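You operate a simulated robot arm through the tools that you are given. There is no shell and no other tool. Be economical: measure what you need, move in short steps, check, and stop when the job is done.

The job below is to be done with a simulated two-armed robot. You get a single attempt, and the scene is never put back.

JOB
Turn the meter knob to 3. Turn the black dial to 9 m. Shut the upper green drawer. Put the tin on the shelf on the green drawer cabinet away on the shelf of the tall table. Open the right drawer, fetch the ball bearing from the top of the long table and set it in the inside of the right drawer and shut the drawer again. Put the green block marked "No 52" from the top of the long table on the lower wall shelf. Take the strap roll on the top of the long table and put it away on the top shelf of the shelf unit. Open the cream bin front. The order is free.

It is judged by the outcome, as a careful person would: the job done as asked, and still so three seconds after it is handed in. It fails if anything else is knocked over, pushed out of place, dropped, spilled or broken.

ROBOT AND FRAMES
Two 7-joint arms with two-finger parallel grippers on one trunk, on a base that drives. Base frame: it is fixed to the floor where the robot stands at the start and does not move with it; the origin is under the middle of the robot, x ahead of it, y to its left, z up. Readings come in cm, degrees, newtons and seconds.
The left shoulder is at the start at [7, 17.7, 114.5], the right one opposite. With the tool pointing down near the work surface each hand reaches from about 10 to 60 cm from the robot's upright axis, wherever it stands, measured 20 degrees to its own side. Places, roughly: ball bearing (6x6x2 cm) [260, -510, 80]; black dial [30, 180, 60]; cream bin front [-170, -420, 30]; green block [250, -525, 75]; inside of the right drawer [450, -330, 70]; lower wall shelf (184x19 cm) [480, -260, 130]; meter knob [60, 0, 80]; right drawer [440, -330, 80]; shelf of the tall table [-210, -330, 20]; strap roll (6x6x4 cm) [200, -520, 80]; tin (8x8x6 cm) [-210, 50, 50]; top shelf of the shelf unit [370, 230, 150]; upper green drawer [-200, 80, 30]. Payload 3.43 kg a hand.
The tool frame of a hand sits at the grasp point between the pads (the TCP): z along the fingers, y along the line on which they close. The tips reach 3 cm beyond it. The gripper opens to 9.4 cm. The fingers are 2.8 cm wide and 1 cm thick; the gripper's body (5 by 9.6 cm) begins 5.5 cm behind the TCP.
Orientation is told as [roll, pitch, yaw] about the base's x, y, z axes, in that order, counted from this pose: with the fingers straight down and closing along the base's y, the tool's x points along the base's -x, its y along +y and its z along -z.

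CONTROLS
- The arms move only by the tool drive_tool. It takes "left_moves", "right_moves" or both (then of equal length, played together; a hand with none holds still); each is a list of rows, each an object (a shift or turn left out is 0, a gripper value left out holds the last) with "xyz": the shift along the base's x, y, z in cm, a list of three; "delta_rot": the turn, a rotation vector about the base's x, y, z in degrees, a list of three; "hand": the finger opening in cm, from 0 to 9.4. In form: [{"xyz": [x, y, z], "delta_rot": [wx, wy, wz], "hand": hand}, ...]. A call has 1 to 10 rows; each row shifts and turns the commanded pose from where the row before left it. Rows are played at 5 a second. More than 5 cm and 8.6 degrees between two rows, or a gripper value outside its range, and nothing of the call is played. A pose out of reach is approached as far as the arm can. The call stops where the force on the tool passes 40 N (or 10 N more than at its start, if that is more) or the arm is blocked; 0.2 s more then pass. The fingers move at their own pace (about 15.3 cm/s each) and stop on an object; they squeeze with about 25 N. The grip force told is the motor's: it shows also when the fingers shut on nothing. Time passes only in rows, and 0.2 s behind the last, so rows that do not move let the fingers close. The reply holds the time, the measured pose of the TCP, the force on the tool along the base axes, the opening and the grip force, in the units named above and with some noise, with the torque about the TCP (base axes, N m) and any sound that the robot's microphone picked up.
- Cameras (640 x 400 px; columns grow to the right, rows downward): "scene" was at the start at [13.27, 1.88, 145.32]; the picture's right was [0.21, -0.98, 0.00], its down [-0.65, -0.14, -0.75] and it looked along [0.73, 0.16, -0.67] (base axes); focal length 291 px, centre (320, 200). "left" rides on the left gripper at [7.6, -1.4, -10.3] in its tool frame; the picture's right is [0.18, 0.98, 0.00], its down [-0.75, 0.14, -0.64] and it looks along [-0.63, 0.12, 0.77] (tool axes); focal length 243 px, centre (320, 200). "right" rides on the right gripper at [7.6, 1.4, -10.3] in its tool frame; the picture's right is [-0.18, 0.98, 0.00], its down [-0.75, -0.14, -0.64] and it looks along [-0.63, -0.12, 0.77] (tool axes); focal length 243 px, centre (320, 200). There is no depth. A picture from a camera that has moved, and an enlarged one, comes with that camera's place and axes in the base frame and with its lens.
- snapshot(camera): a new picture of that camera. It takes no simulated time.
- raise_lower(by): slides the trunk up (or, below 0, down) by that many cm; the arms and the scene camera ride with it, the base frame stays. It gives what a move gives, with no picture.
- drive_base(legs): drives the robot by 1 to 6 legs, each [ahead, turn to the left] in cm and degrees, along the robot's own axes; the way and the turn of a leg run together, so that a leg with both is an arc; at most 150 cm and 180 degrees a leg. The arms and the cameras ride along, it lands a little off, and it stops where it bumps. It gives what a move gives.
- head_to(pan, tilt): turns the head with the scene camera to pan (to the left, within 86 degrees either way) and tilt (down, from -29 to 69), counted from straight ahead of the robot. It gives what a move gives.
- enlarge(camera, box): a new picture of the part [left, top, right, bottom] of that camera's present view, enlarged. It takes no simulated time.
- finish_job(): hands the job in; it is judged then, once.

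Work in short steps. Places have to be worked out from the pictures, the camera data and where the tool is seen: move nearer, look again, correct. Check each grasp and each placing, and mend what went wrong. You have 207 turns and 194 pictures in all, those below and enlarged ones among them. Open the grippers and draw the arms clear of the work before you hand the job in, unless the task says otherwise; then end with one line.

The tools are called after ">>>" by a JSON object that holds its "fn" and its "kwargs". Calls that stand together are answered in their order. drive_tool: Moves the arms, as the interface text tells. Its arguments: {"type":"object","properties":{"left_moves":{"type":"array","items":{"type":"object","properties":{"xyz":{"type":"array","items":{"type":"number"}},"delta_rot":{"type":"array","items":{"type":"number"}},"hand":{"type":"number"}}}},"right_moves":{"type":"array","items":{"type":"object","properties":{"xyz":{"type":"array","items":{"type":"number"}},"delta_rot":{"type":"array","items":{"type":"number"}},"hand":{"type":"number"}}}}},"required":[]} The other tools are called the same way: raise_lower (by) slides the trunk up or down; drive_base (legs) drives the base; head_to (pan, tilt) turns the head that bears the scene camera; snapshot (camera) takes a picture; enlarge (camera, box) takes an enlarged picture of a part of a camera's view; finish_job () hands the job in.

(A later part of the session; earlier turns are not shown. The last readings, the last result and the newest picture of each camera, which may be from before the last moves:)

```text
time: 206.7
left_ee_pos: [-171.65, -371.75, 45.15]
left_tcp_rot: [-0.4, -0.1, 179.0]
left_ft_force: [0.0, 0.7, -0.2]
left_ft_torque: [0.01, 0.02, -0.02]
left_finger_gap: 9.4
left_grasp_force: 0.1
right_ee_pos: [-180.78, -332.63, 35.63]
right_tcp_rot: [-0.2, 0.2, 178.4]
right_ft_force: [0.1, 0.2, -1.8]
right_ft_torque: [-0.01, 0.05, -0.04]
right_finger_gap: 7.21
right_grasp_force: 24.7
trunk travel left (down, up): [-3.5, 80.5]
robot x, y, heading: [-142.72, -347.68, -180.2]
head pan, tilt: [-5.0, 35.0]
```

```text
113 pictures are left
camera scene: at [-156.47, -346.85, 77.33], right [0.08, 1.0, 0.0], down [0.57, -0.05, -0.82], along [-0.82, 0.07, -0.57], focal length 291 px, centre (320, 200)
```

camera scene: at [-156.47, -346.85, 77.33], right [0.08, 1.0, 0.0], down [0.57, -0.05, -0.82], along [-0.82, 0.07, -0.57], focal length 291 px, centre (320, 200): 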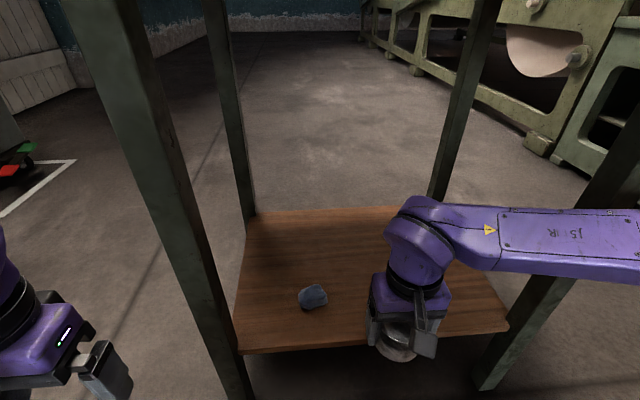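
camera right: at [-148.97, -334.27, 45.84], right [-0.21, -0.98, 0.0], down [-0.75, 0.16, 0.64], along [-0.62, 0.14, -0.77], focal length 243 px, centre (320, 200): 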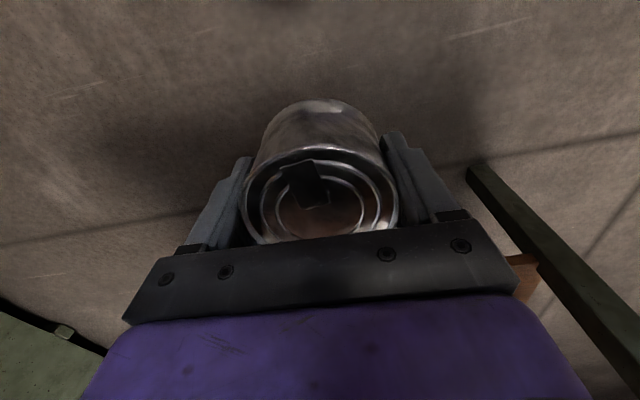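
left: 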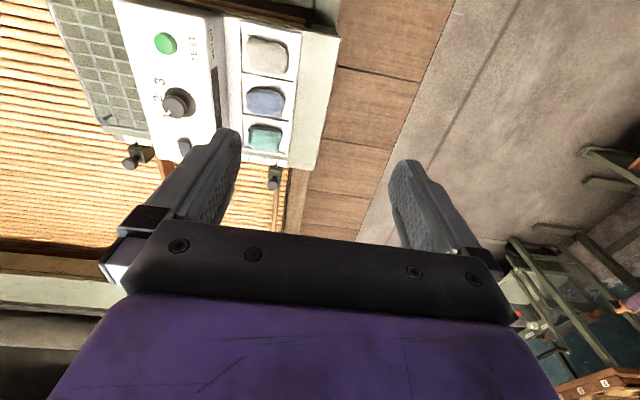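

The forearm runs sideways and would meet the right front leg. I back off, stretch the arm forward nearly straight, and then drive in.

>>> {"fn": "drive_base", "kwargs": {"legs": [[-23, 0]]}}

>>> {"fn": "drive_tool", "kwargs": {"right_moves": [{"xyz": [-4, -0.5, 0]}, {"xyz": [-4, -0.5, 0]}, {"xyz": [-4, 0, 0]}, {"xyz": [-4, 0, 0]}, {"xyz": [-3, 0, 0]}, {"xyz": [-2, 0, 0]}, {"xyz": [0, 0, 0]}]}}

>>> {"fn": "snapshot", "kwargs": {"camera": "scene"}}

```text
time: 208.4
left_ee_pos: [-148.94, -371.67, 45.22]
left_tcp_rot: [-0.4, -0.1, 179.0]
left_ft_force: [-0.1, 0.6, -1.2]
left_ft_torque: [0.01, -0.03, -0.02]
left_finger_gap: 9.38
left_grasp_force: 0.0
right_ee_pos: [-157.89, -332.69, 35.58]
right_tcp_rot: [-0.1, 0.4, 178.2]
right_ft_force: [-1.1, 0.3, -1.1]
right_ft_torque: [0.04, -0.01, -0.01]
right_finger_gap: 7.17
right_grasp_force: 24.8
trunk travel left (down, up): [-3.5, 80.5]
robot x, y, heading: [-119.86, -347.79, -179.9]
head pan, tilt: [-5.0, 35.0]
```

```text
time: 210.0
left_ee_pos: [-148.84, -371.7, 45.15]
left_tcp_rot: [-0.3, 0.0, 179.0]
left_ft_force: [-0.1, -0.6, 0.6]
left_ft_torque: [0.01, 0.0, 0.0]
left_finger_gap: 9.39
left_grasp_force: 0.0
right_ee_pos: [-178.81, -333.56, 35.59]
right_tcp_rot: [-0.1, 0.3, 178.2]
right_ft_force: [0.1, -0.5, -2.0]
right_ft_torque: [-0.01, 0.0, -0.01]
right_finger_gap: 7.19
right_grasp_force: 25.2
trunk travel left (down, up): [-3.5, 80.5]
robot x, y, heading: [-119.91, -347.45, -179.9]
head pan, tilt: [-5.0, 35.0]
```

```text
112 pictures are left
camera scene: at [-133.58, -346.8, 77.32], right [0.09, 1.0, 0.0], down [0.57, -0.05, -0.82], along [-0.82, 0.07, -0.57], focal length 291 px, centre (320, 200)
```

scene: 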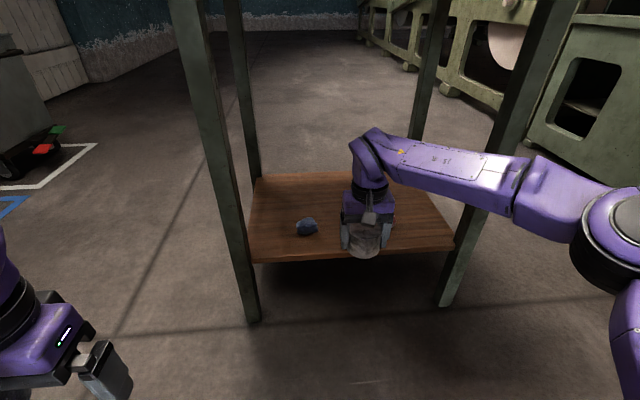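

The elbow (30 cm to the right of the wrist) would hit the right leg. If the hand goes in closer to the left leg, at y≈−349, behind the blue lump, everything fits. I back off, stretch the left arm too, and shift sideways.

>>> {"fn": "drive_base", "kwargs": {"legs": [[-28, 0], [0, 40], [24, 0], [0, -40]]}}

>>> {"fn": "drive_tool", "kwargs": {"left_moves": [{"xyz": [-4, 1.5, 0]}, {"xyz": [-4, 1.5, 0]}, {"xyz": [-4, 1.5, 0]}, {"xyz": [-4, 1.5, 0]}, {"xyz": [-4, 1, 0]}, {"xyz": [-4, 1, 0]}]}}

>>> {"fn": "snapshot", "kwargs": {"camera": "scene"}}

```text
time: 217.1
left_ee_pos: [-139.52, -387.25, 45.2]
left_tcp_rot: [-0.3, 0.0, 178.9]
left_ft_force: [-0.2, 0.4, 0.5]
left_ft_torque: [0.0, 0.03, -0.01]
left_finger_gap: 9.38
left_grasp_force: 0.0
right_ee_pos: [-169.64, -349.06, 35.63]
right_tcp_rot: [-0.1, 0.2, 178.1]
right_ft_force: [-0.2, 0.0, -1.3]
right_ft_torque: [0.0, -0.01, 0.0]
right_finger_gap: 7.24
right_grasp_force: 25.0
trunk travel left (down, up): [-3.5, 80.5]
robot x, y, heading: [-110.22, -362.83, -179.9]
head pan, tilt: [-5.0, 35.0]
```

```text
time: 218.5
left_ee_pos: [-163.67, -379.27, 45.14]
left_tcp_rot: [-0.4, -0.1, 178.8]
left_ft_force: [0.2, -0.3, -0.3]
left_ft_torque: [0.01, 0.01, 0.01]
left_finger_gap: 9.42
left_grasp_force: 0.1
right_ee_pos: [-169.53, -349.13, 35.55]
right_tcp_rot: [-0.1, 0.1, 178.0]
right_ft_force: [0.2, -1.1, -1.1]
right_ft_torque: [-0.02, -0.02, -0.03]
right_finger_gap: 7.24
right_grasp_force: 25.0
trunk travel left (down, up): [-3.5, 80.5]
robot x, y, heading: [-110.16, -363.2, -180.0]
head pan, tilt: [-5.0, 35.0]
```

```text
111 pictures are left
camera scene: at [-124.22, -362.37, 77.32], right [0.09, 1.0, 0.0], down [0.57, -0.05, -0.82], along [-0.82, 0.07, -0.57], focal length 291 px, centre (320, 200)
```

scene: 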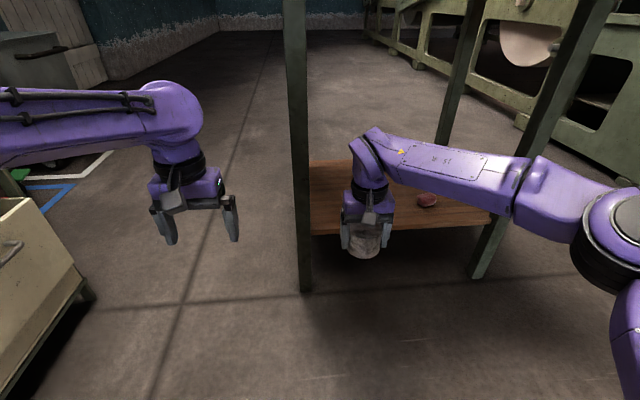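

Aligned: I drive in 20 cm and check clearances.

>>> {"fn": "drive_base", "kwargs": {"legs": [[20, 0]]}}

>>> {"fn": "snapshot", "kwargs": {"camera": "scene"}}

>>> {"fn": "head_to", "kwargs": {"pan": 60, "tilt": 40}}

>>> {"fn": "snapshot", "kwargs": {"camera": "scene"}}

```text
time: 220.1
left_ee_pos: [-183.62, -379.2, 45.21]
left_tcp_rot: [-0.4, 0.0, 178.7]
left_ft_force: [0.0, 1.0, 0.7]
left_ft_torque: [-0.06, -0.01, -0.01]
left_finger_gap: 9.39
left_grasp_force: 0.1
right_ee_pos: [-189.61, -348.89, 35.65]
right_tcp_rot: [-0.1, 0.2, 178.0]
right_ft_force: [0.1, -0.3, -1.5]
right_ft_torque: [-0.01, -0.01, 0.02]
right_finger_gap: 7.21
right_grasp_force: 24.6
trunk travel left (down, up): [-3.5, 80.5]
robot x, y, heading: [-130.4, -363.26, 179.7]
head pan, tilt: [-5.0, 35.0]
```

```text
110 pictures are left
camera scene: at [-144.35, -362.3, 77.32], right [0.09, 1.0, 0.0], down [0.57, -0.05, -0.82], along [-0.82, 0.07, -0.57], focal length 291 px, centre (320, 200)
```

scene: 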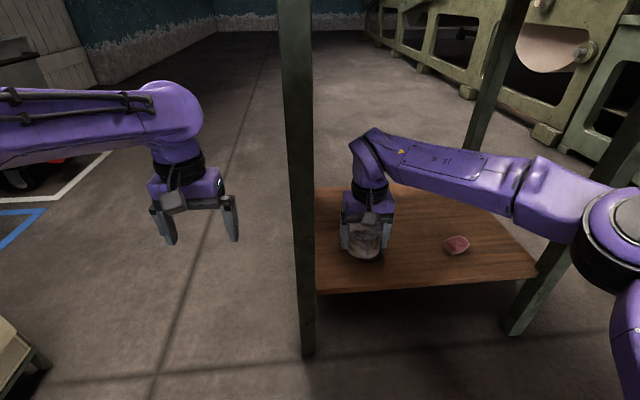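

```text
time: 221.4
left_ee_pos: [-183.83, -379.16, 45.08]
left_tcp_rot: [-0.4, 0.1, 178.7]
left_ft_force: [-0.1, -0.5, -0.1]
left_ft_torque: [-0.01, -0.02, 0.02]
left_finger_gap: 9.42
left_grasp_force: 0.0
right_ee_pos: [-189.67, -348.86, 35.6]
right_tcp_rot: [-0.1, 0.3, 178.0]
right_ft_force: [0.3, 0.0, -1.1]
right_ft_torque: [-0.04, 0.0, 0.02]
right_finger_gap: 7.2
right_grasp_force: 25.2
trunk travel left (down, up): [-3.5, 80.5]
robot x, y, heading: [-130.6, -363.19, 179.8]
head pan, tilt: [60.0, 40.0]
```

```text
109 pictures are left
camera scene: at [-139.86, -370.44, 76.57], right [-0.86, 0.5, 0.0], down [0.32, 0.56, -0.77], along [-0.39, -0.66, -0.64], focal length 291 px, centre (320, 200)
```

scene: 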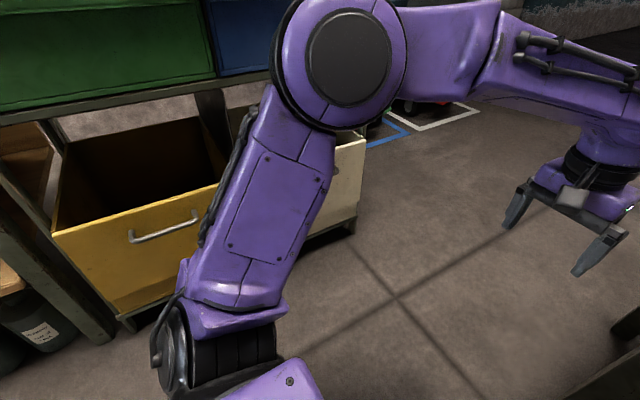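

Clear on both sides. I drive the last 19 cm.

>>> {"fn": "drive_base", "kwargs": {"legs": [[19, 0]]}}

>>> {"fn": "head_to", "kwargs": {"pan": -10, "tilt": 40}}

>>> {"fn": "snapshot", "kwargs": {"camera": "scene"}}

>>> {"fn": "snapshot", "kwargs": {"camera": "right"}}

```text
time: 223.0
left_ee_pos: [-202.86, -379.1, 45.21]
left_tcp_rot: [-0.4, 0.0, 178.7]
left_ft_force: [-0.3, -0.5, -0.6]
left_ft_torque: [0.0, -0.03, 0.03]
left_finger_gap: 9.4
left_grasp_force: 0.0
right_ee_pos: [-208.84, -348.88, 35.73]
right_tcp_rot: [0.0, 0.2, 178.0]
right_ft_force: [0.0, 1.0, -1.5]
right_ft_torque: [0.01, 0.01, 0.03]
right_finger_gap: 7.18
right_grasp_force: 24.5
trunk travel left (down, up): [-3.5, 80.5]
robot x, y, heading: [-149.89, -362.66, 179.8]
head pan, tilt: [60.0, 40.0]
```

```text
time: 224.4
left_ee_pos: [-202.91, -379.02, 45.15]
left_tcp_rot: [-0.4, 0.0, 178.8]
left_ft_force: [0.8, 0.1, -0.1]
left_ft_torque: [0.04, -0.02, -0.04]
left_finger_gap: 9.41
left_grasp_force: 0.0
right_ee_pos: [-208.81, -348.9, 35.61]
right_tcp_rot: [0.0, 0.2, 178.0]
right_ft_force: [0.0, -0.3, -0.8]
right_ft_torque: [-0.01, -0.03, 0.0]
right_finger_gap: 7.2
right_grasp_force: 24.6
trunk travel left (down, up): [-3.5, 80.5]
robot x, y, heading: [-150.08, -362.85, 179.9]
head pan, tilt: [-10.0, 40.0]
```

```text
108 pictures are left
camera scene: at [-163.13, -361.57, 76.57], right [0.17, 0.98, 0.0], down [0.63, -0.11, -0.77], along [-0.75, 0.13, -0.64], focal length 291 px, centre (320, 200)
```

scene: 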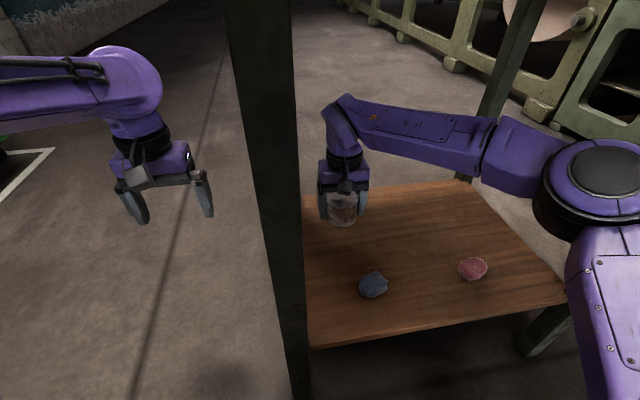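

```text
107 pictures are left
camera right: at [-201.36, -350.6, 45.85], right [-0.22, -0.98, 0.0], down [-0.75, 0.17, 0.64], along [-0.62, 0.14, -0.77], focal length 243 px, centre (320, 200)
```

right: 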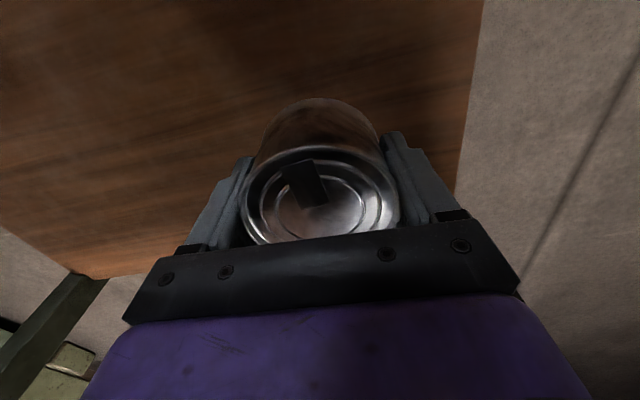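

Tin is over free shelf space. I lower it in small steps and watch the force.

>>> {"fn": "drive_tool", "kwargs": {"right_moves": [{"xyz": [0, 0, -4]}, {"xyz": [0, 0, -4]}, {"xyz": [0, 0, -0.6]}, {"xyz": [0, 0, 0]}]}}

>>> {"fn": "enlarge", "kwargs": {"camera": "scene", "box": [280, 130, 440, 270]}}

```text
time: 225.4
left_ee_pos: [-202.86, -379.13, 45.2]
left_tcp_rot: [-0.4, -0.1, 178.8]
left_ft_force: [0.8, 0.4, 0.7]
left_ft_torque: [0.0, -0.01, 0.0]
left_finger_gap: 9.41
left_grasp_force: 0.0
right_ee_pos: [-208.76, -348.97, 27.15]
right_tcp_rot: [-0.1, 0.1, 178.0]
right_ft_force: [1.1, -0.8, 6.5]
right_ft_torque: [-0.22, 0.18, 0.05]
right_finger_gap: 7.2
right_grasp_force: 25.1
trunk travel left (down, up): [-3.5, 80.5]
robot x, y, heading: [-149.46, -363.1, 179.9]
head pan, tilt: [-10.0, 40.0]
```

```text
2.86 times, centred on (360, 200) of scene
camera zoom: at [-163.05, -361.57, 76.6], right [0.18, 0.98, 0.0], down [0.63, -0.11, -0.77], along [-0.75, 0.13, -0.64], focal length 832 px, centre (206, 200)
```

zoom: 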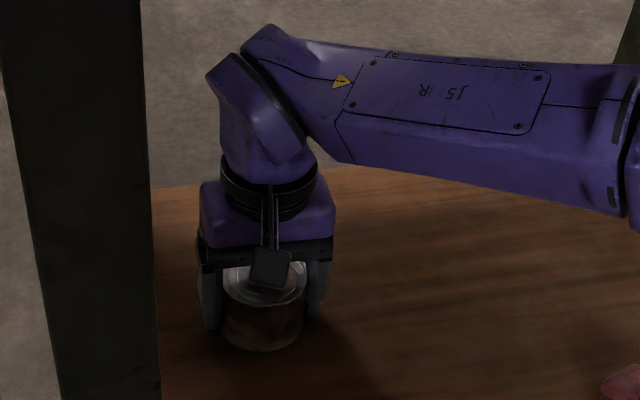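

Contact at TCP z 27 (6.5 N up). I open slightly and lift off.

>>> {"fn": "drive_tool", "kwargs": {"right_moves": [{"hand": 9}, {"hand": 9}, {"hand": 9}, {"xyz": [0, 0, 3]}, {"xyz": [0, 0, 3]}, {"xyz": [0, 0, 3]}, {"xyz": [0, 0, 0]}]}}

>>> {"fn": "enlarge", "kwargs": {"camera": "right", "box": [200, 0, 480, 200]}}

```text
time: 227.0
left_ee_pos: [-202.79, -379.11, 45.2]
left_tcp_rot: [-0.4, 0.0, 178.8]
left_ft_force: [-0.5, -0.4, 0.5]
left_ft_torque: [0.0, 0.0, 0.01]
left_finger_gap: 9.4
left_grasp_force: 0.0
right_ee_pos: [-208.72, -348.82, 36.02]
right_tcp_rot: [-0.1, 0.2, 178.1]
right_ft_force: [0.2, -1.2, 0.1]
right_ft_torque: [0.02, 0.0, 0.0]
right_finger_gap: 8.98
right_grasp_force: 0.1
trunk travel left (down, up): [-3.5, 80.5]
robot x, y, heading: [-149.66, -362.98, 180.0]
head pan, tilt: [-10.0, 40.0]
```

```text
2.00 times, centred on (340, 100) of right
camera zoom: at [-201.3, -350.56, 46.31], right [-0.22, -0.98, 0.0], down [-0.75, 0.17, 0.64], along [-0.62, 0.14, -0.77], focal length 485 px, centre (280, 400)
```

zoom: 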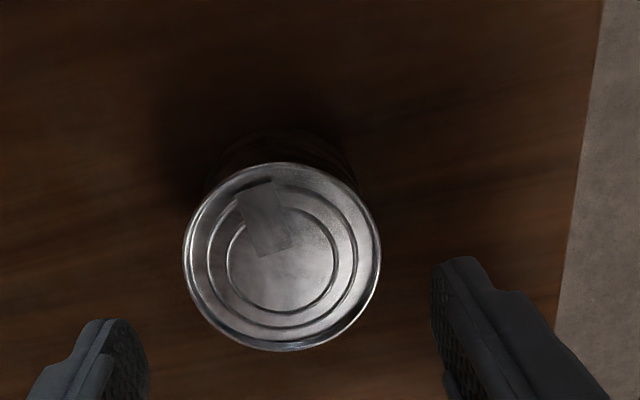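

The tin stands on the shelf. I back straight out and raise the trunk, then look at the cream bin.

>>> {"fn": "drive_base", "kwargs": {"legs": [[-50, 0]]}}

>>> {"fn": "raise_lower", "kwargs": {"by": 35}}

>>> {"fn": "head_to", "kwargs": {"pan": 40, "tilt": 35}}

>>> {"fn": "snapshot", "kwargs": {"camera": "scene"}}

```text
time: 229.9
left_ee_pos: [-152.88, -379.18, 45.18]
left_tcp_rot: [-0.4, 0.0, 178.9]
left_ft_force: [-0.9, 0.9, 0.2]
left_ft_torque: [-0.02, -0.01, 0.0]
left_finger_gap: 9.41
left_grasp_force: 0.1
right_ee_pos: [-158.92, -349.11, 36.05]
right_tcp_rot: [-0.2, 0.2, 178.2]
right_ft_force: [0.8, 0.2, -0.3]
right_ft_torque: [0.02, 0.02, 0.02]
right_finger_gap: 9.0
right_grasp_force: 0.2
trunk travel left (down, up): [-3.5, 80.5]
robot x, y, heading: [-100.16, -363.26, -179.8]
head pan, tilt: [-10.0, 40.0]
```

```text
time: 233.3
left_ee_pos: [-152.92, -379.19, 80.19]
left_tcp_rot: [-0.4, -0.1, 178.9]
left_ft_force: [-0.3, -0.5, 0.4]
left_ft_torque: [-0.01, -0.01, 0.03]
left_finger_gap: 9.39
left_grasp_force: 0.2
right_ee_pos: [-159.02, -349.03, 71.02]
right_tcp_rot: [-0.1, 0.2, 178.1]
right_ft_force: [-0.6, -0.1, -0.8]
right_ft_torque: [0.01, -0.01, 0.0]
right_finger_gap: 8.98
right_grasp_force: 0.1
trunk travel left (down, up): [-38.5, 45.5]
robot x, y, heading: [-100.18, -363.1, -180.0]
head pan, tilt: [-10.0, 40.0]
```

```text
time: 234.5
left_ee_pos: [-152.98, -379.2, 80.15]
left_tcp_rot: [-0.4, 0.0, 178.9]
left_ft_force: [-0.4, -0.3, -0.4]
left_ft_torque: [0.0, -0.04, 0.0]
left_finger_gap: 9.4
left_grasp_force: 0.1
right_ee_pos: [-158.96, -349.11, 70.98]
right_tcp_rot: [-0.1, 0.2, 178.1]
right_ft_force: [0.1, 0.5, 0.3]
right_ft_torque: [0.02, -0.01, 0.02]
right_finger_gap: 9.01
right_grasp_force: 0.0
trunk travel left (down, up): [-38.5, 45.5]
robot x, y, heading: [-100.2, -363.31, -180.4]
head pan, tilt: [40.0, 35.0]
```

```text
104 pictures are left
camera scene: at [-111.61, -368.77, 112.33], right [-0.64, 0.77, 0.0], down [0.44, 0.37, -0.82], along [-0.63, -0.53, -0.57], focal length 291 px, centre (320, 200)
```

scene: 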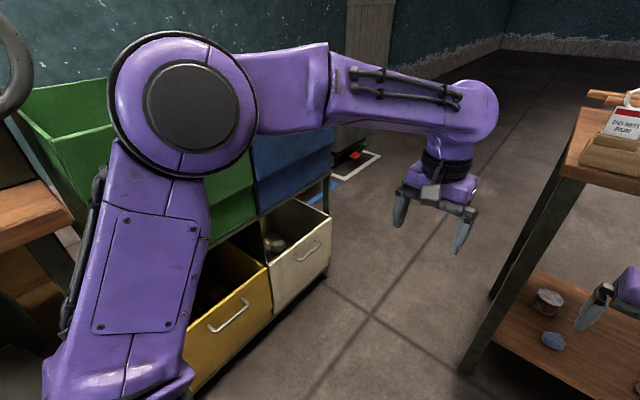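

>>> {"fn": "enlarge", "kwargs": {"camera": "scene", "box": [190, 180, 350, 380]}}

```text
2.00 times, centred on (270, 280) of scene
camera zoom: at [-111.61, -368.77, 112.33], right [-0.64, 0.77, 0.0], down [0.44, 0.37, -0.82], along [-0.63, -0.53, -0.57], focal length 583 px, centre (420, 40)
```

zoom: 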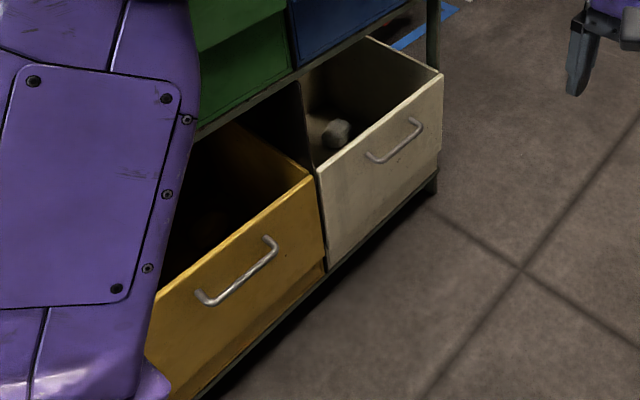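

The cream bin's front has a horizontal bar handle at about [−169, −422, 36] and seems hinged low. I raise the trunk, draw the hands in, and move to stand in front of it, facing −y.

>>> {"fn": "raise_lower", "kwargs": {"by": 40}}

>>> {"fn": "drive_tool", "kwargs": {"left_moves": [{"xyz": [4, 0, 0]}, {"xyz": [4, 0, 0]}, {"xyz": [4, 0, 0]}, {"xyz": [4, 0, 0]}, {"xyz": [4, 0, 0]}], "right_moves": [{"xyz": [4, 0, 0]}, {"xyz": [4, 0, 0]}, {"xyz": [4, 0, 0]}, {"xyz": [4, 0, 0]}, {"xyz": [4, 0, 0]}]}}

>>> {"fn": "drive_base", "kwargs": {"legs": [[50, 0], [0, 90]]}}

>>> {"fn": "head_to", "kwargs": {"pan": -10, "tilt": 55}}

>>> {"fn": "snapshot", "kwargs": {"camera": "scene"}}

```text
time: 238.4
left_ee_pos: [-152.93, -379.23, 120.13]
left_tcp_rot: [-0.5, 0.0, 178.9]
left_ft_force: [0.8, 0.7, 1.1]
left_ft_torque: [0.0, -0.01, 0.0]
left_finger_gap: 9.4
left_grasp_force: 0.1
right_ee_pos: [-158.96, -349.04, 111.18]
right_tcp_rot: [-0.1, 0.3, 178.2]
right_ft_force: [0.2, -0.3, 0.5]
right_ft_torque: [-0.01, -0.04, -0.01]
right_finger_gap: 9.01
right_grasp_force: 0.1
trunk travel left (down, up): [-78.5, 5.5]
robot x, y, heading: [-99.58, -363.05, -179.9]
head pan, tilt: [40.0, 35.0]
```

```text
time: 239.6
left_ee_pos: [-132.62, -379.18, 120.26]
left_tcp_rot: [-0.3, -0.3, 178.9]
left_ft_force: [-0.8, -0.1, 0.9]
left_ft_torque: [-0.01, 0.02, 0.0]
left_finger_gap: 9.41
left_grasp_force: 0.0
right_ee_pos: [-138.62, -348.96, 111.04]
right_tcp_rot: [-0.1, 0.1, 178.1]
right_ft_force: [0.7, -0.4, -0.2]
right_ft_torque: [-0.04, 0.01, -0.03]
right_finger_gap: 8.98
right_grasp_force: 0.1
trunk travel left (down, up): [-78.5, 5.5]
robot x, y, heading: [-99.95, -363.69, -180.0]
head pan, tilt: [40.0, 35.0]
```

```text
time: 246.4
left_ee_pos: [-134.18, -396.16, 120.07]
left_tcp_rot: [-0.3, 0.0, -90.9]
left_ft_force: [-0.1, 0.3, 0.4]
left_ft_torque: [-0.02, 0.01, -0.01]
left_finger_gap: 9.44
left_grasp_force: 0.1
right_ee_pos: [-164.57, -402.14, 111.08]
right_tcp_rot: [-0.1, 0.1, -91.7]
right_ft_force: [-0.7, -0.2, 0.5]
right_ft_torque: [0.01, 0.01, -0.01]
right_finger_gap: 8.99
right_grasp_force: 0.0
trunk travel left (down, up): [-78.5, 5.5]
robot x, y, heading: [-150.35, -363.27, -89.9]
head pan, tilt: [40.0, 35.0]
```

```text
time: 247.5
left_ee_pos: [-134.15, -396.27, 120.08]
left_tcp_rot: [-0.4, 0.0, -90.9]
left_ft_force: [0.9, 0.9, -0.6]
left_ft_torque: [0.01, 0.01, -0.01]
left_finger_gap: 9.39
left_grasp_force: 0.0
right_ee_pos: [-164.33, -402.17, 110.98]
right_tcp_rot: [-0.2, 0.2, -91.7]
right_ft_force: [-0.1, 0.8, 0.2]
right_ft_torque: [-0.03, 0.0, 0.0]
right_finger_gap: 9.0
right_grasp_force: 0.1
trunk travel left (down, up): [-78.5, 5.5]
robot x, y, heading: [-150.62, -363.05, -90.1]
head pan, tilt: [-10.0, 55.0]
```

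```text
102 pictures are left
camera scene: at [-151.53, -375.16, 149.51], right [-0.99, 0.17, 0.0], down [0.14, 0.81, -0.57], along [-0.1, -0.57, -0.82], focal length 291 px, centre (320, 200)
```

scene: 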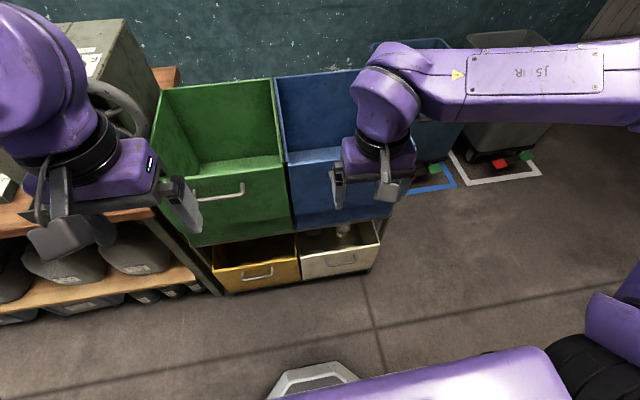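

>>> {"fn": "enlarge", "kwargs": {"camera": "scene", "box": [200, 150, 400, 310]}}

```text
2.50 times, centred on (300, 230) of scene
camera zoom: at [-151.53, -375.16, 149.51], right [-0.99, 0.17, 0.0], down [0.14, 0.81, -0.57], along [-0.1, -0.57, -0.82], focal length 728 px, centre (370, 125)
```

zoom: 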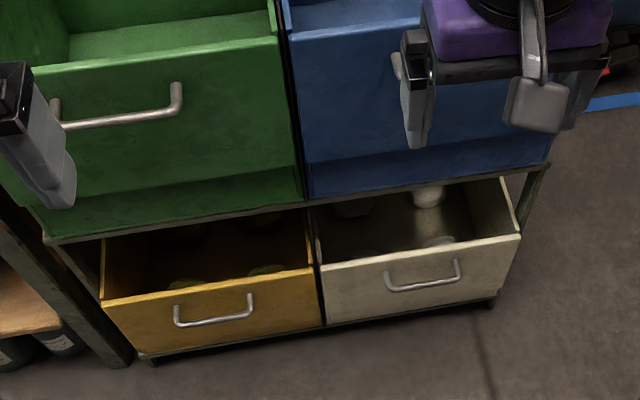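

The fronts are flaps with bar handles; the bin is open on top. I'll hook closed fingers behind the cream front's top edge. First I close in 10 cm and lower the trunk.

>>> {"fn": "drive_base", "kwargs": {"legs": [[10, 0]]}}

>>> {"fn": "drive_tool", "kwargs": {"left_moves": [{"xyz": [0, 3, 0]}, {"xyz": [0, 3, 0]}, {"xyz": [0, 0, 0]}], "right_moves": [{"xyz": [-2, 2, 0], "hand": 0}, {"xyz": [-2, 0, 0]}, {"xyz": [0, 0, 0]}]}}

>>> {"fn": "raise_lower", "kwargs": {"by": -40}}

>>> {"fn": "raise_lower", "kwargs": {"by": -18}}

>>> {"fn": "snapshot", "kwargs": {"camera": "scene"}}

>>> {"fn": "snapshot", "kwargs": {"camera": "right"}}

```text
time: 248.7
left_ee_pos: [-134.13, -405.95, 120.25]
left_tcp_rot: [-0.3, -0.2, -90.9]
left_ft_force: [-0.9, -0.1, -0.7]
left_ft_torque: [0.01, -0.01, 0.02]
left_finger_gap: 9.4
left_grasp_force: 0.0
right_ee_pos: [-164.34, -412.1, 111.02]
right_tcp_rot: [-0.1, 0.1, -91.7]
right_ft_force: [0.0, -0.3, 0.4]
right_ft_torque: [0.01, -0.01, 0.02]
right_finger_gap: 9.01
right_grasp_force: 0.1
trunk travel left (down, up): [-78.5, 5.5]
robot x, y, heading: [-150.27, -373.47, -89.9]
head pan, tilt: [-10.0, 55.0]
```

```text
time: 249.5
left_ee_pos: [-134.21, -400.43, 120.12]
left_tcp_rot: [-0.3, 0.0, -90.9]
left_ft_force: [-0.3, -0.7, -0.1]
left_ft_torque: [0.03, 0.0, -0.01]
left_finger_gap: 9.38
left_grasp_force: 0.1
right_ee_pos: [-168.35, -410.15, 110.92]
right_tcp_rot: [-0.1, 0.3, -91.7]
right_ft_force: [0.0, -0.9, -0.3]
right_ft_torque: [0.03, -0.01, 0.0]
right_finger_gap: 0.01
right_grasp_force: 24.9
trunk travel left (down, up): [-78.5, 5.5]
robot x, y, heading: [-150.29, -373.31, -89.4]
head pan, tilt: [-10.0, 55.0]
```

```text
time: 253.3
left_ee_pos: [-134.24, -400.15, 80.15]
left_tcp_rot: [-0.3, -0.1, -91.0]
left_ft_force: [-0.4, -0.6, 0.3]
left_ft_torque: [0.01, -0.03, 0.01]
left_finger_gap: 9.41
left_grasp_force: 0.0
right_ee_pos: [-168.32, -410.1, 70.98]
right_tcp_rot: [-0.1, 0.2, -91.7]
right_ft_force: [-0.8, -0.1, 0.1]
right_ft_torque: [-0.02, -0.03, -0.01]
right_finger_gap: 0.0
right_grasp_force: 25.1
trunk travel left (down, up): [-38.5, 45.5]
robot x, y, heading: [-149.95, -373.31, -89.7]
head pan, tilt: [-10.0, 55.0]
```

```text
time: 255.3
left_ee_pos: [-134.17, -400.13, 62.21]
left_tcp_rot: [-0.4, 0.0, -90.9]
left_ft_force: [0.7, 0.0, -0.6]
left_ft_torque: [-0.01, -0.01, 0.04]
left_finger_gap: 9.39
left_grasp_force: 0.1
right_ee_pos: [-168.32, -410.01, 52.94]
right_tcp_rot: [-0.1, 0.2, -91.6]
right_ft_force: [1.0, 0.4, -0.2]
right_ft_torque: [-0.02, 0.02, -0.01]
right_finger_gap: 0.0
right_grasp_force: 24.9
trunk travel left (down, up): [-20.5, 63.5]
robot x, y, heading: [-150.33, -373.04, -89.8]
head pan, tilt: [-10.0, 55.0]
```

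```text
100 pictures are left
camera scene: at [-151.5, -385.08, 91.51], right [-0.99, 0.17, 0.0], down [0.14, 0.81, -0.57], along [-0.1, -0.57, -0.82], focal length 291 px, centre (320, 200)
```

scene: 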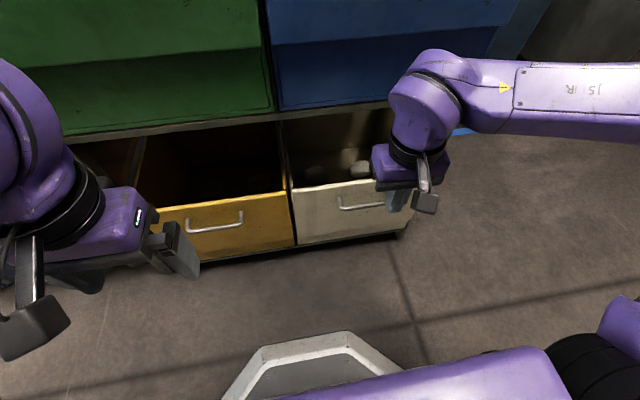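

```text
99 pictures are left
camera right: at [-166.71, -402.52, 63.19], right [0.98, -0.21, 0.0], down [-0.16, -0.75, 0.64], along [-0.14, -0.62, -0.77], focal length 243 px, centre (320, 200)
```

right: 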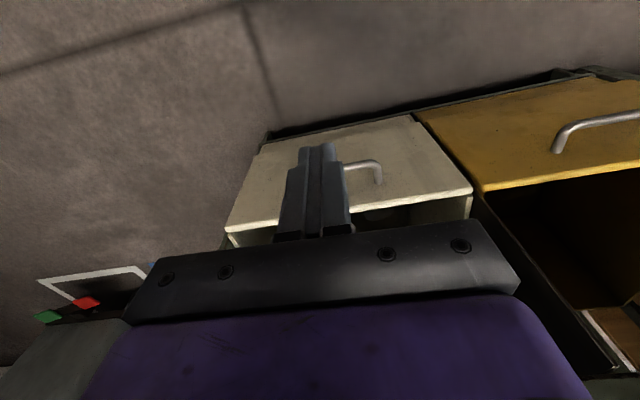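

The front's top edge is near y≈−425.5, z≈38. I tilt the hand ~20° (wrist toward me), go over the edge and look.

>>> {"fn": "drive_tool", "kwargs": {"right_moves": [{"delta_rot": [-6.7, 0, 0]}, {"delta_rot": [-6.7, 0, 0], "xyz": [0, -4, 0]}, {"delta_rot": [-6.7, 0, 0], "xyz": [0, -4, 0]}, {"xyz": [0, -4, -1]}, {"xyz": [0, -4, -1]}, {"xyz": [0, -3, -1]}, {"xyz": [0, 0, 0]}]}}

>>> {"fn": "snapshot", "kwargs": {"camera": "right"}}

>>> {"fn": "enlarge", "kwargs": {"camera": "scene", "box": [270, 60, 470, 240]}}

```text
time: 256.5
left_ee_pos: [-134.24, -400.2, 62.3]
left_tcp_rot: [-0.3, -0.1, -91.1]
left_ft_force: [-0.4, -0.7, -0.5]
left_ft_torque: [0.04, 0.03, 0.0]
left_finger_gap: 9.41
left_grasp_force: 0.0
right_ee_pos: [-168.38, -423.42, 51.48]
right_tcp_rot: [0.5, -19.1, -92.0]
right_ft_force: [-4.1, 19.7, 6.4]
right_ft_torque: [-1.54, -0.41, 0.17]
right_finger_gap: 0.0
right_grasp_force: 24.8
trunk travel left (down, up): [-20.5, 63.5]
robot x, y, heading: [-150.24, -373.17, -89.9]
head pan, tilt: [-10.0, 55.0]
stopped in row 5 (right hand): the force on the tool passed its limit at 110 N (the readings are from after the stop); the commanded pose is now the measured one
```

```text
98 pictures are left
camera right: at [-166.75, -412.93, 58.59], right [0.98, -0.21, 0.07], down [-0.16, -0.5, 0.85], along [-0.14, -0.84, -0.52], focal length 243 px, centre (320, 200)
```

right: 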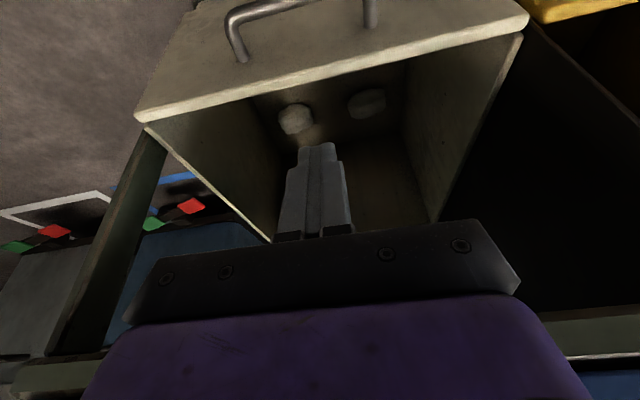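

```text
2.22 times, centred on (370, 150) of scene
camera zoom: at [-151.54, -384.89, 91.54], right [-0.98, 0.17, 0.0], down [0.14, 0.81, -0.58], along [-0.1, -0.57, -0.82], focal length 647 px, centre (209, 311)
```

zoom: 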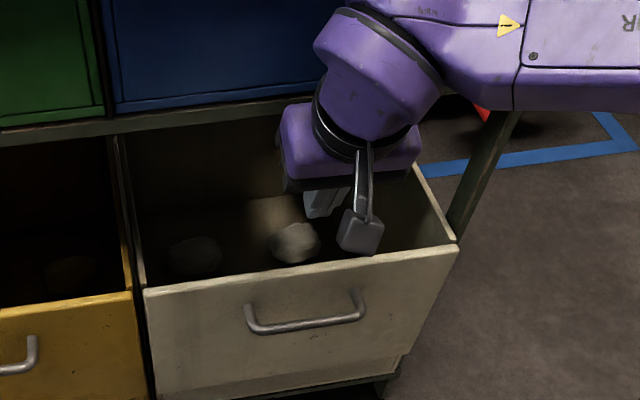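

I hit the upper shelf bar — the rack stands nearer than I reckoned and the fingers are already behind the cream front. I ease back a little and look.

>>> {"fn": "drive_tool", "kwargs": {"right_moves": [{"xyz": [0, 1.5, 0]}, {"xyz": [0, 1.0, 0]}, {"xyz": [0, 0, 0]}]}}

>>> {"fn": "snapshot", "kwargs": {"camera": "scene"}}

>>> {"fn": "snapshot", "kwargs": {"camera": "right"}}

```text
time: 257.3
left_ee_pos: [-134.24, -400.23, 62.21]
left_tcp_rot: [-0.3, -0.1, -91.0]
left_ft_force: [0.0, 1.3, -0.7]
left_ft_torque: [0.02, 0.01, 0.05]
left_finger_gap: 9.39
left_grasp_force: 0.1
right_ee_pos: [-168.35, -421.14, 51.36]
right_tcp_rot: [0.4, -19.1, -92.1]
right_ft_force: [-0.1, 0.5, 0.5]
right_ft_torque: [-0.01, 0.0, 0.04]
right_finger_gap: 0.0
right_grasp_force: 25.4
trunk travel left (down, up): [-20.5, 63.5]
robot x, y, heading: [-150.54, -372.84, -89.7]
head pan, tilt: [-10.0, 55.0]
```

```text
96 pictures are left
camera scene: at [-151.53, -385.08, 91.5], right [-0.98, 0.17, 0.0], down [0.14, 0.81, -0.57], along [-0.1, -0.56, -0.82], focal length 291 px, centre (320, 200)
```

scene: 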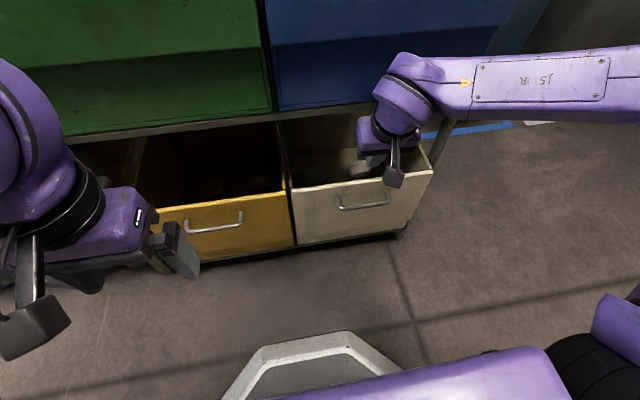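

```text
95 pictures are left
camera right: at [-166.74, -410.64, 58.48], right [0.98, -0.21, 0.07], down [-0.16, -0.5, 0.85], along [-0.14, -0.84, -0.52], focal length 243 px, centre (320, 200)
```

right: 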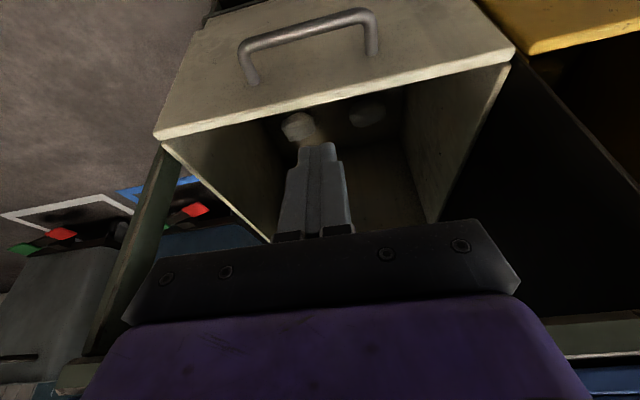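

The upper shelf bar (z≈58, y≈−428) blocks the hook from above, so I'll use the handle instead: bar at about [−169, −421, 36], ~4 cm off the front. I pull back, straighten and turn the hand so it closes along y.

>>> {"fn": "drive_tool", "kwargs": {"right_moves": [{"xyz": [0, 4, 0]}, {"xyz": [0, 4, 0], "delta_rot": [6.7, 0, 0]}, {"xyz": [0, 2, 0], "delta_rot": [6.7, 0, 0]}, {"delta_rot": [5.7, 0, 0]}, {"delta_rot": [0, 0, -8.5]}, {"delta_rot": [0, 0, -8.5]}, {"delta_rot": [0, 0, -8.5]}, {"delta_rot": [0, 0, -8.5]}, {"delta_rot": [0, 0, -8.5], "hand": 5}, {"delta_rot": [0, 0, -8.5]}]}}

>>> {"fn": "drive_tool", "kwargs": {"right_moves": [{"delta_rot": [0, 0, -8.5]}, {"delta_rot": [0, 0, -8.5]}, {"delta_rot": [0, 0, -8.5]}, {"delta_rot": [0, 0, -8.5]}, {"delta_rot": [0, 0, -3.5]}, {"xyz": [0, 0, 0]}]}}

>>> {"fn": "snapshot", "kwargs": {"camera": "right"}}

>>> {"fn": "snapshot", "kwargs": {"camera": "scene"}}

```text
time: 259.5
left_ee_pos: [-134.3, -400.2, 62.25]
left_tcp_rot: [-0.3, 0.0, -91.0]
left_ft_force: [0.2, -0.5, 0.6]
left_ft_torque: [0.0, 0.03, 0.02]
left_finger_gap: 9.4
left_grasp_force: 0.0
right_ee_pos: [-168.39, -411.17, 51.36]
right_tcp_rot: [-0.2, 0.1, -143.3]
right_ft_force: [-0.7, -0.3, -0.4]
right_ft_torque: [0.01, 0.03, -0.03]
right_finger_gap: 4.99
right_grasp_force: 0.0
trunk travel left (down, up): [-20.5, 63.5]
robot x, y, heading: [-150.82, -373.21, -89.8]
head pan, tilt: [-10.0, 55.0]
```

```text
time: 260.9
left_ee_pos: [-134.2, -400.19, 62.24]
left_tcp_rot: [-0.4, 0.0, -91.1]
left_ft_force: [0.1, 0.0, -0.1]
left_ft_torque: [-0.02, 0.04, -0.02]
left_finger_gap: 9.4
left_grasp_force: 0.0
right_ee_pos: [-168.37, -411.06, 51.16]
right_tcp_rot: [-0.1, 0.0, 179.5]
right_ft_force: [0.2, -0.3, -0.1]
right_ft_torque: [-0.04, -0.02, -0.01]
right_finger_gap: 5.02
right_grasp_force: 0.1
trunk travel left (down, up): [-20.5, 63.5]
robot x, y, heading: [-150.23, -372.89, -89.9]
head pan, tilt: [-10.0, 55.0]
```

```text
94 pictures are left
camera right: at [-160.84, -412.68, 61.46], right [-0.19, -0.98, 0.0], down [-0.75, 0.15, 0.64], along [-0.63, 0.13, -0.77], focal length 243 px, centre (320, 200)
```

right: 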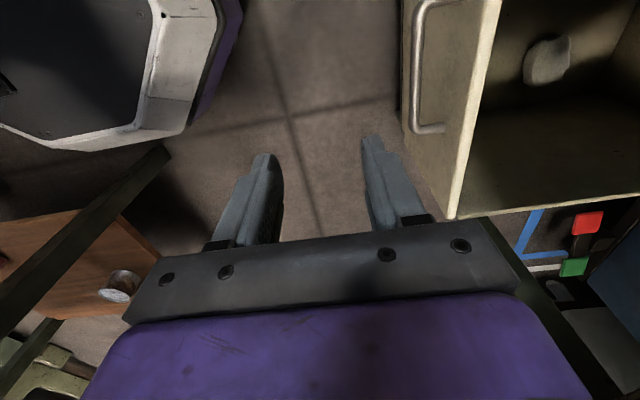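

```text
93 pictures are left
camera scene: at [-151.53, -385.07, 91.5], right [-0.98, 0.17, 0.0], down [0.14, 0.81, -0.57], along [-0.1, -0.56, -0.82], focal length 291 px, centre (320, 200)
```

scene: 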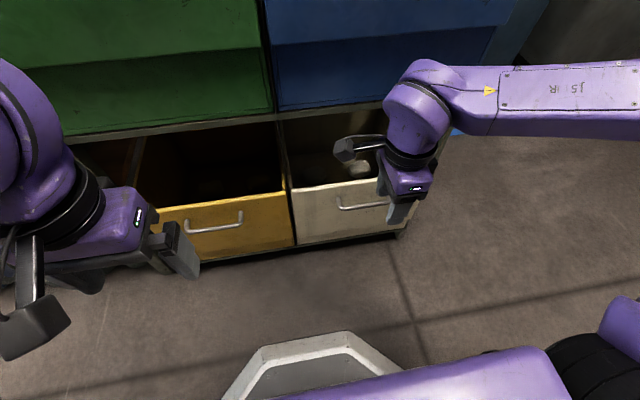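

I can see the bar edge-on: about y −420.5, z ≈35. I tilt 8° for wrist clearance, move above it and check before going down.

>>> {"fn": "drive_tool", "kwargs": {"right_moves": [{"delta_rot": [-8, 0, 0], "xyz": [0, -3, 0], "hand": 4.5}, {"xyz": [0, -3.3, -2]}, {"xyz": [0, -2.9, -3]}, {"xyz": [0, 0, -1]}, {"xyz": [0, 0, 0]}]}}

>>> {"fn": "snapshot", "kwargs": {"camera": "right"}}

```text
time: 262.1
left_ee_pos: [-134.24, -400.31, 62.1]
left_tcp_rot: [-0.3, 0.0, -90.9]
left_ft_force: [-0.1, 0.2, -0.7]
left_ft_torque: [-0.02, 0.02, 0.02]
left_finger_gap: 9.4
left_grasp_force: 0.0
right_ee_pos: [-168.34, -420.43, 45.22]
right_tcp_rot: [7.8, 0.1, 179.6]
right_ft_force: [0.0, -0.1, 0.4]
right_ft_torque: [-0.02, 0.0, 0.0]
right_finger_gap: 4.5
right_grasp_force: 0.0
trunk travel left (down, up): [-20.5, 63.5]
robot x, y, heading: [-150.25, -372.93, -89.9]
head pan, tilt: [-10.0, 55.0]
```

```text
92 pictures are left
camera right: at [-160.82, -420.41, 55.53], right [-0.19, -0.97, 0.13], down [-0.75, 0.23, 0.62], along [-0.63, 0.02, -0.78], focal length 243 px, centre (320, 200)
```

right: 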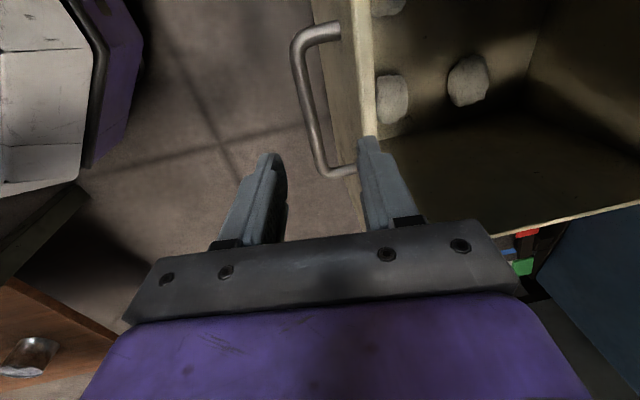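

Bar at y≈−420.9. I narrow the opening to 3.4, descend to z 36 and close.

>>> {"fn": "drive_tool", "kwargs": {"right_moves": [{"hand": 3.4, "xyz": [0, -0.2, 0]}, {"xyz": [0, 0, -3]}, {"xyz": [0, 0, -3]}, {"xyz": [0, 0, -3]}, {"xyz": [0, 0, 0]}]}}

>>> {"fn": "snapshot", "kwargs": {"camera": "right"}}

```text
time: 263.3
left_ee_pos: [-134.28, -400.18, 62.1]
left_tcp_rot: [-0.4, 0.0, -91.0]
left_ft_force: [-0.2, 1.0, -0.1]
left_ft_torque: [0.0, -0.02, 0.01]
left_finger_gap: 9.4
left_grasp_force: 0.1
right_ee_pos: [-168.38, -420.55, 36.17]
right_tcp_rot: [7.8, 0.1, 179.6]
right_ft_force: [0.0, 0.1, 0.5]
right_ft_torque: [0.0, -0.03, 0.03]
right_finger_gap: 3.4
right_grasp_force: 0.1
trunk travel left (down, up): [-20.5, 63.5]
robot x, y, heading: [-150.39, -373.29, -90.0]
head pan, tilt: [-10.0, 55.0]
```

```text
91 pictures are left
camera right: at [-160.88, -420.61, 46.48], right [-0.19, -0.97, 0.13], down [-0.75, 0.23, 0.62], along [-0.63, 0.02, -0.78], focal length 243 px, centre (320, 200)
```

right: 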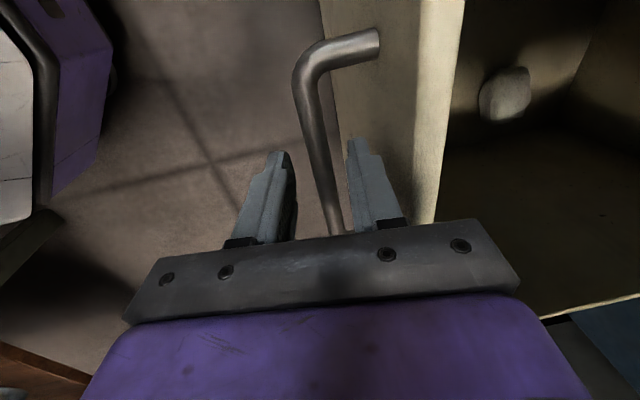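

The bar is between the fingers. I close and pull gently 3 cm.

>>> {"fn": "drive_tool", "kwargs": {"right_moves": [{"hand": 0}, {"hand": 0}, {"hand": 0}, {"xyz": [0, 1.5, 0]}, {"xyz": [0, 1.5, 0]}, {"xyz": [0, 0, 0]}]}}

>>> {"fn": "snapshot", "kwargs": {"camera": "right"}}

>>> {"fn": "snapshot", "kwargs": {"camera": "scene"}}

```text
time: 264.7
left_ee_pos: [-134.35, -400.33, 62.04]
left_tcp_rot: [-0.3, 0.3, -91.0]
left_ft_force: [0.4, -0.6, -0.6]
left_ft_torque: [0.0, -0.01, 0.01]
left_finger_gap: 9.38
left_grasp_force: 0.0
right_ee_pos: [-168.35, -417.73, 35.9]
right_tcp_rot: [7.4, 0.0, 179.6]
right_ft_force: [-0.4, -13.1, -35.5]
right_ft_torque: [-0.19, 0.14, 1.27]
right_finger_gap: 1.18
right_grasp_force: 44.8
trunk travel left (down, up): [-20.5, 63.5]
robot x, y, heading: [-150.46, -372.9, -89.9]
head pan, tilt: [-10.0, 55.0]
```

```text
90 pictures are left
camera right: at [-160.94, -417.76, 46.31], right [-0.19, -0.97, 0.13], down [-0.75, 0.23, 0.62], along [-0.63, 0.02, -0.78], focal length 243 px, centre (320, 200)
```

right: 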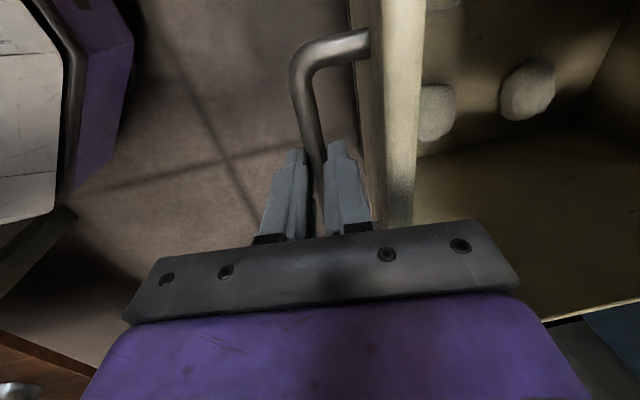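

```text
89 pictures are left
camera scene: at [-151.64, -385.41, 91.43], right [-0.99, 0.17, 0.0], down [0.14, 0.81, -0.57], along [-0.1, -0.56, -0.82], focal length 291 px, centre (320, 200)
```

scene: 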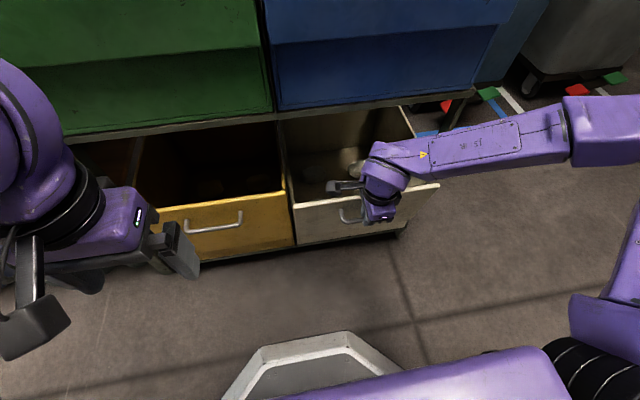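

It tilts about a low hinge. I follow the arc: outward, downward and turning the hand along.

>>> {"fn": "drive_tool", "kwargs": {"right_moves": [{"xyz": [0, 1.4, -0.6], "delta_rot": [-3, 0, 0]}, {"xyz": [0, 1.5, -0.6], "delta_rot": [-3, 0, 0]}, {"xyz": [0, 1.4, -0.6], "delta_rot": [-3, 0, 0]}, {"xyz": [0, 1.3, -0.6], "delta_rot": [-3, 0, 0]}, {"xyz": [0, 0, 0]}]}}

>>> {"fn": "snapshot", "kwargs": {"camera": "scene"}}

```text
time: 265.9
left_ee_pos: [-134.32, -400.16, 62.13]
left_tcp_rot: [-0.3, 0.0, -91.0]
left_ft_force: [0.2, -0.1, 0.4]
left_ft_torque: [0.01, -0.01, 0.0]
left_finger_gap: 9.43
left_grasp_force: 0.1
right_ee_pos: [-168.36, -411.86, 33.92]
right_tcp_rot: [19.8, 0.2, 179.6]
right_ft_force: [0.7, 2.7, 0.4]
right_ft_torque: [-0.02, -0.01, 0.06]
right_finger_gap: 0.02
right_grasp_force: 33.3
trunk travel left (down, up): [-20.5, 63.5]
robot x, y, heading: [-150.63, -372.93, -89.8]
head pan, tilt: [-10.0, 55.0]
```

```text
88 pictures are left
camera scene: at [-151.53, -385.01, 91.53], right [-0.98, 0.17, 0.0], down [0.14, 0.81, -0.57], along [-0.1, -0.57, -0.82], focal length 291 px, centre (320, 200)
```

scene: 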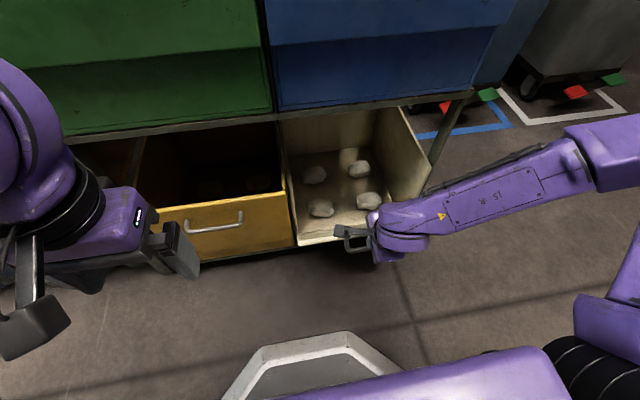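

The bar slipped out but the front seems to have swung down. I lift the hand clear and look.

>>> {"fn": "drive_tool", "kwargs": {"right_moves": [{"xyz": [0, 0.5, 3]}, {"xyz": [0, 2, 4]}, {"xyz": [0, 2, 4]}, {"xyz": [0, 3, 3]}, {"xyz": [-4, 2, 0]}, {"xyz": [-4, 2, 0]}, {"xyz": [0, 0, 0]}]}}

>>> {"fn": "enlarge", "kwargs": {"camera": "scene", "box": [260, 90, 460, 270]}}

>>> {"fn": "snapshot", "kwargs": {"camera": "right"}}

```text
time: 267.5
left_ee_pos: [-134.26, -400.28, 62.17]
left_tcp_rot: [-0.3, 0.0, -91.0]
left_ft_force: [-0.6, -0.3, -0.5]
left_ft_torque: [0.01, -0.03, -0.01]
left_finger_gap: 9.43
left_grasp_force: 0.2
right_ee_pos: [-173.88, -411.48, 49.1]
right_tcp_rot: [19.6, 0.1, 179.8]
right_ft_force: [0.4, -0.3, -0.1]
right_ft_torque: [-0.02, -0.01, 0.01]
right_finger_gap: 0.0
right_grasp_force: 33.0
right hand out of reach, approached as far as the arm can: row 2, 3, 4, 5, 6
trunk travel left (down, up): [-20.5, 63.5]
robot x, y, heading: [-150.74, -372.81, -89.9]
head pan, tilt: [-10.0, 55.0]
```

```text
2.22 times, centred on (360, 180) of scene
camera zoom: at [-151.54, -385.07, 91.5], right [-0.99, 0.17, 0.0], down [0.14, 0.81, -0.57], along [-0.1, -0.56, -0.82], focal length 647 px, centre (231, 244)
```

zoom: 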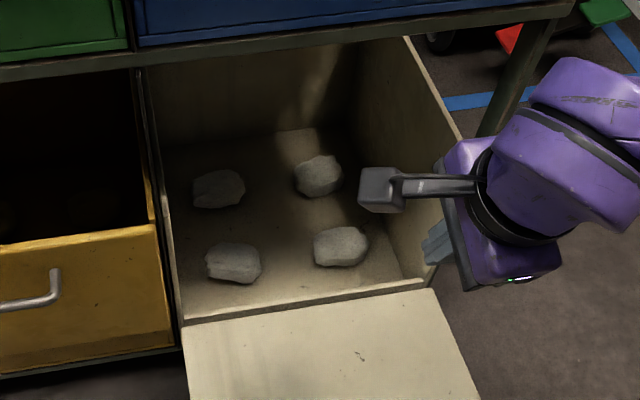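

```text
86 pictures are left
camera right: at [-166.35, -409.37, 59.16], right [-0.19, -0.92, 0.33], down [-0.75, 0.35, 0.56], along [-0.63, -0.14, -0.76], focal length 243 px, centre (320, 200)
```

right: 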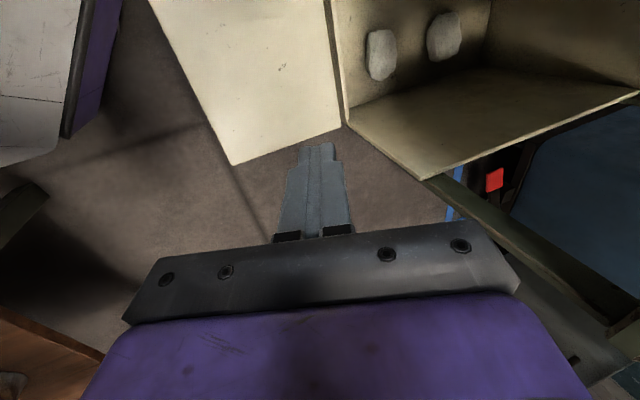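

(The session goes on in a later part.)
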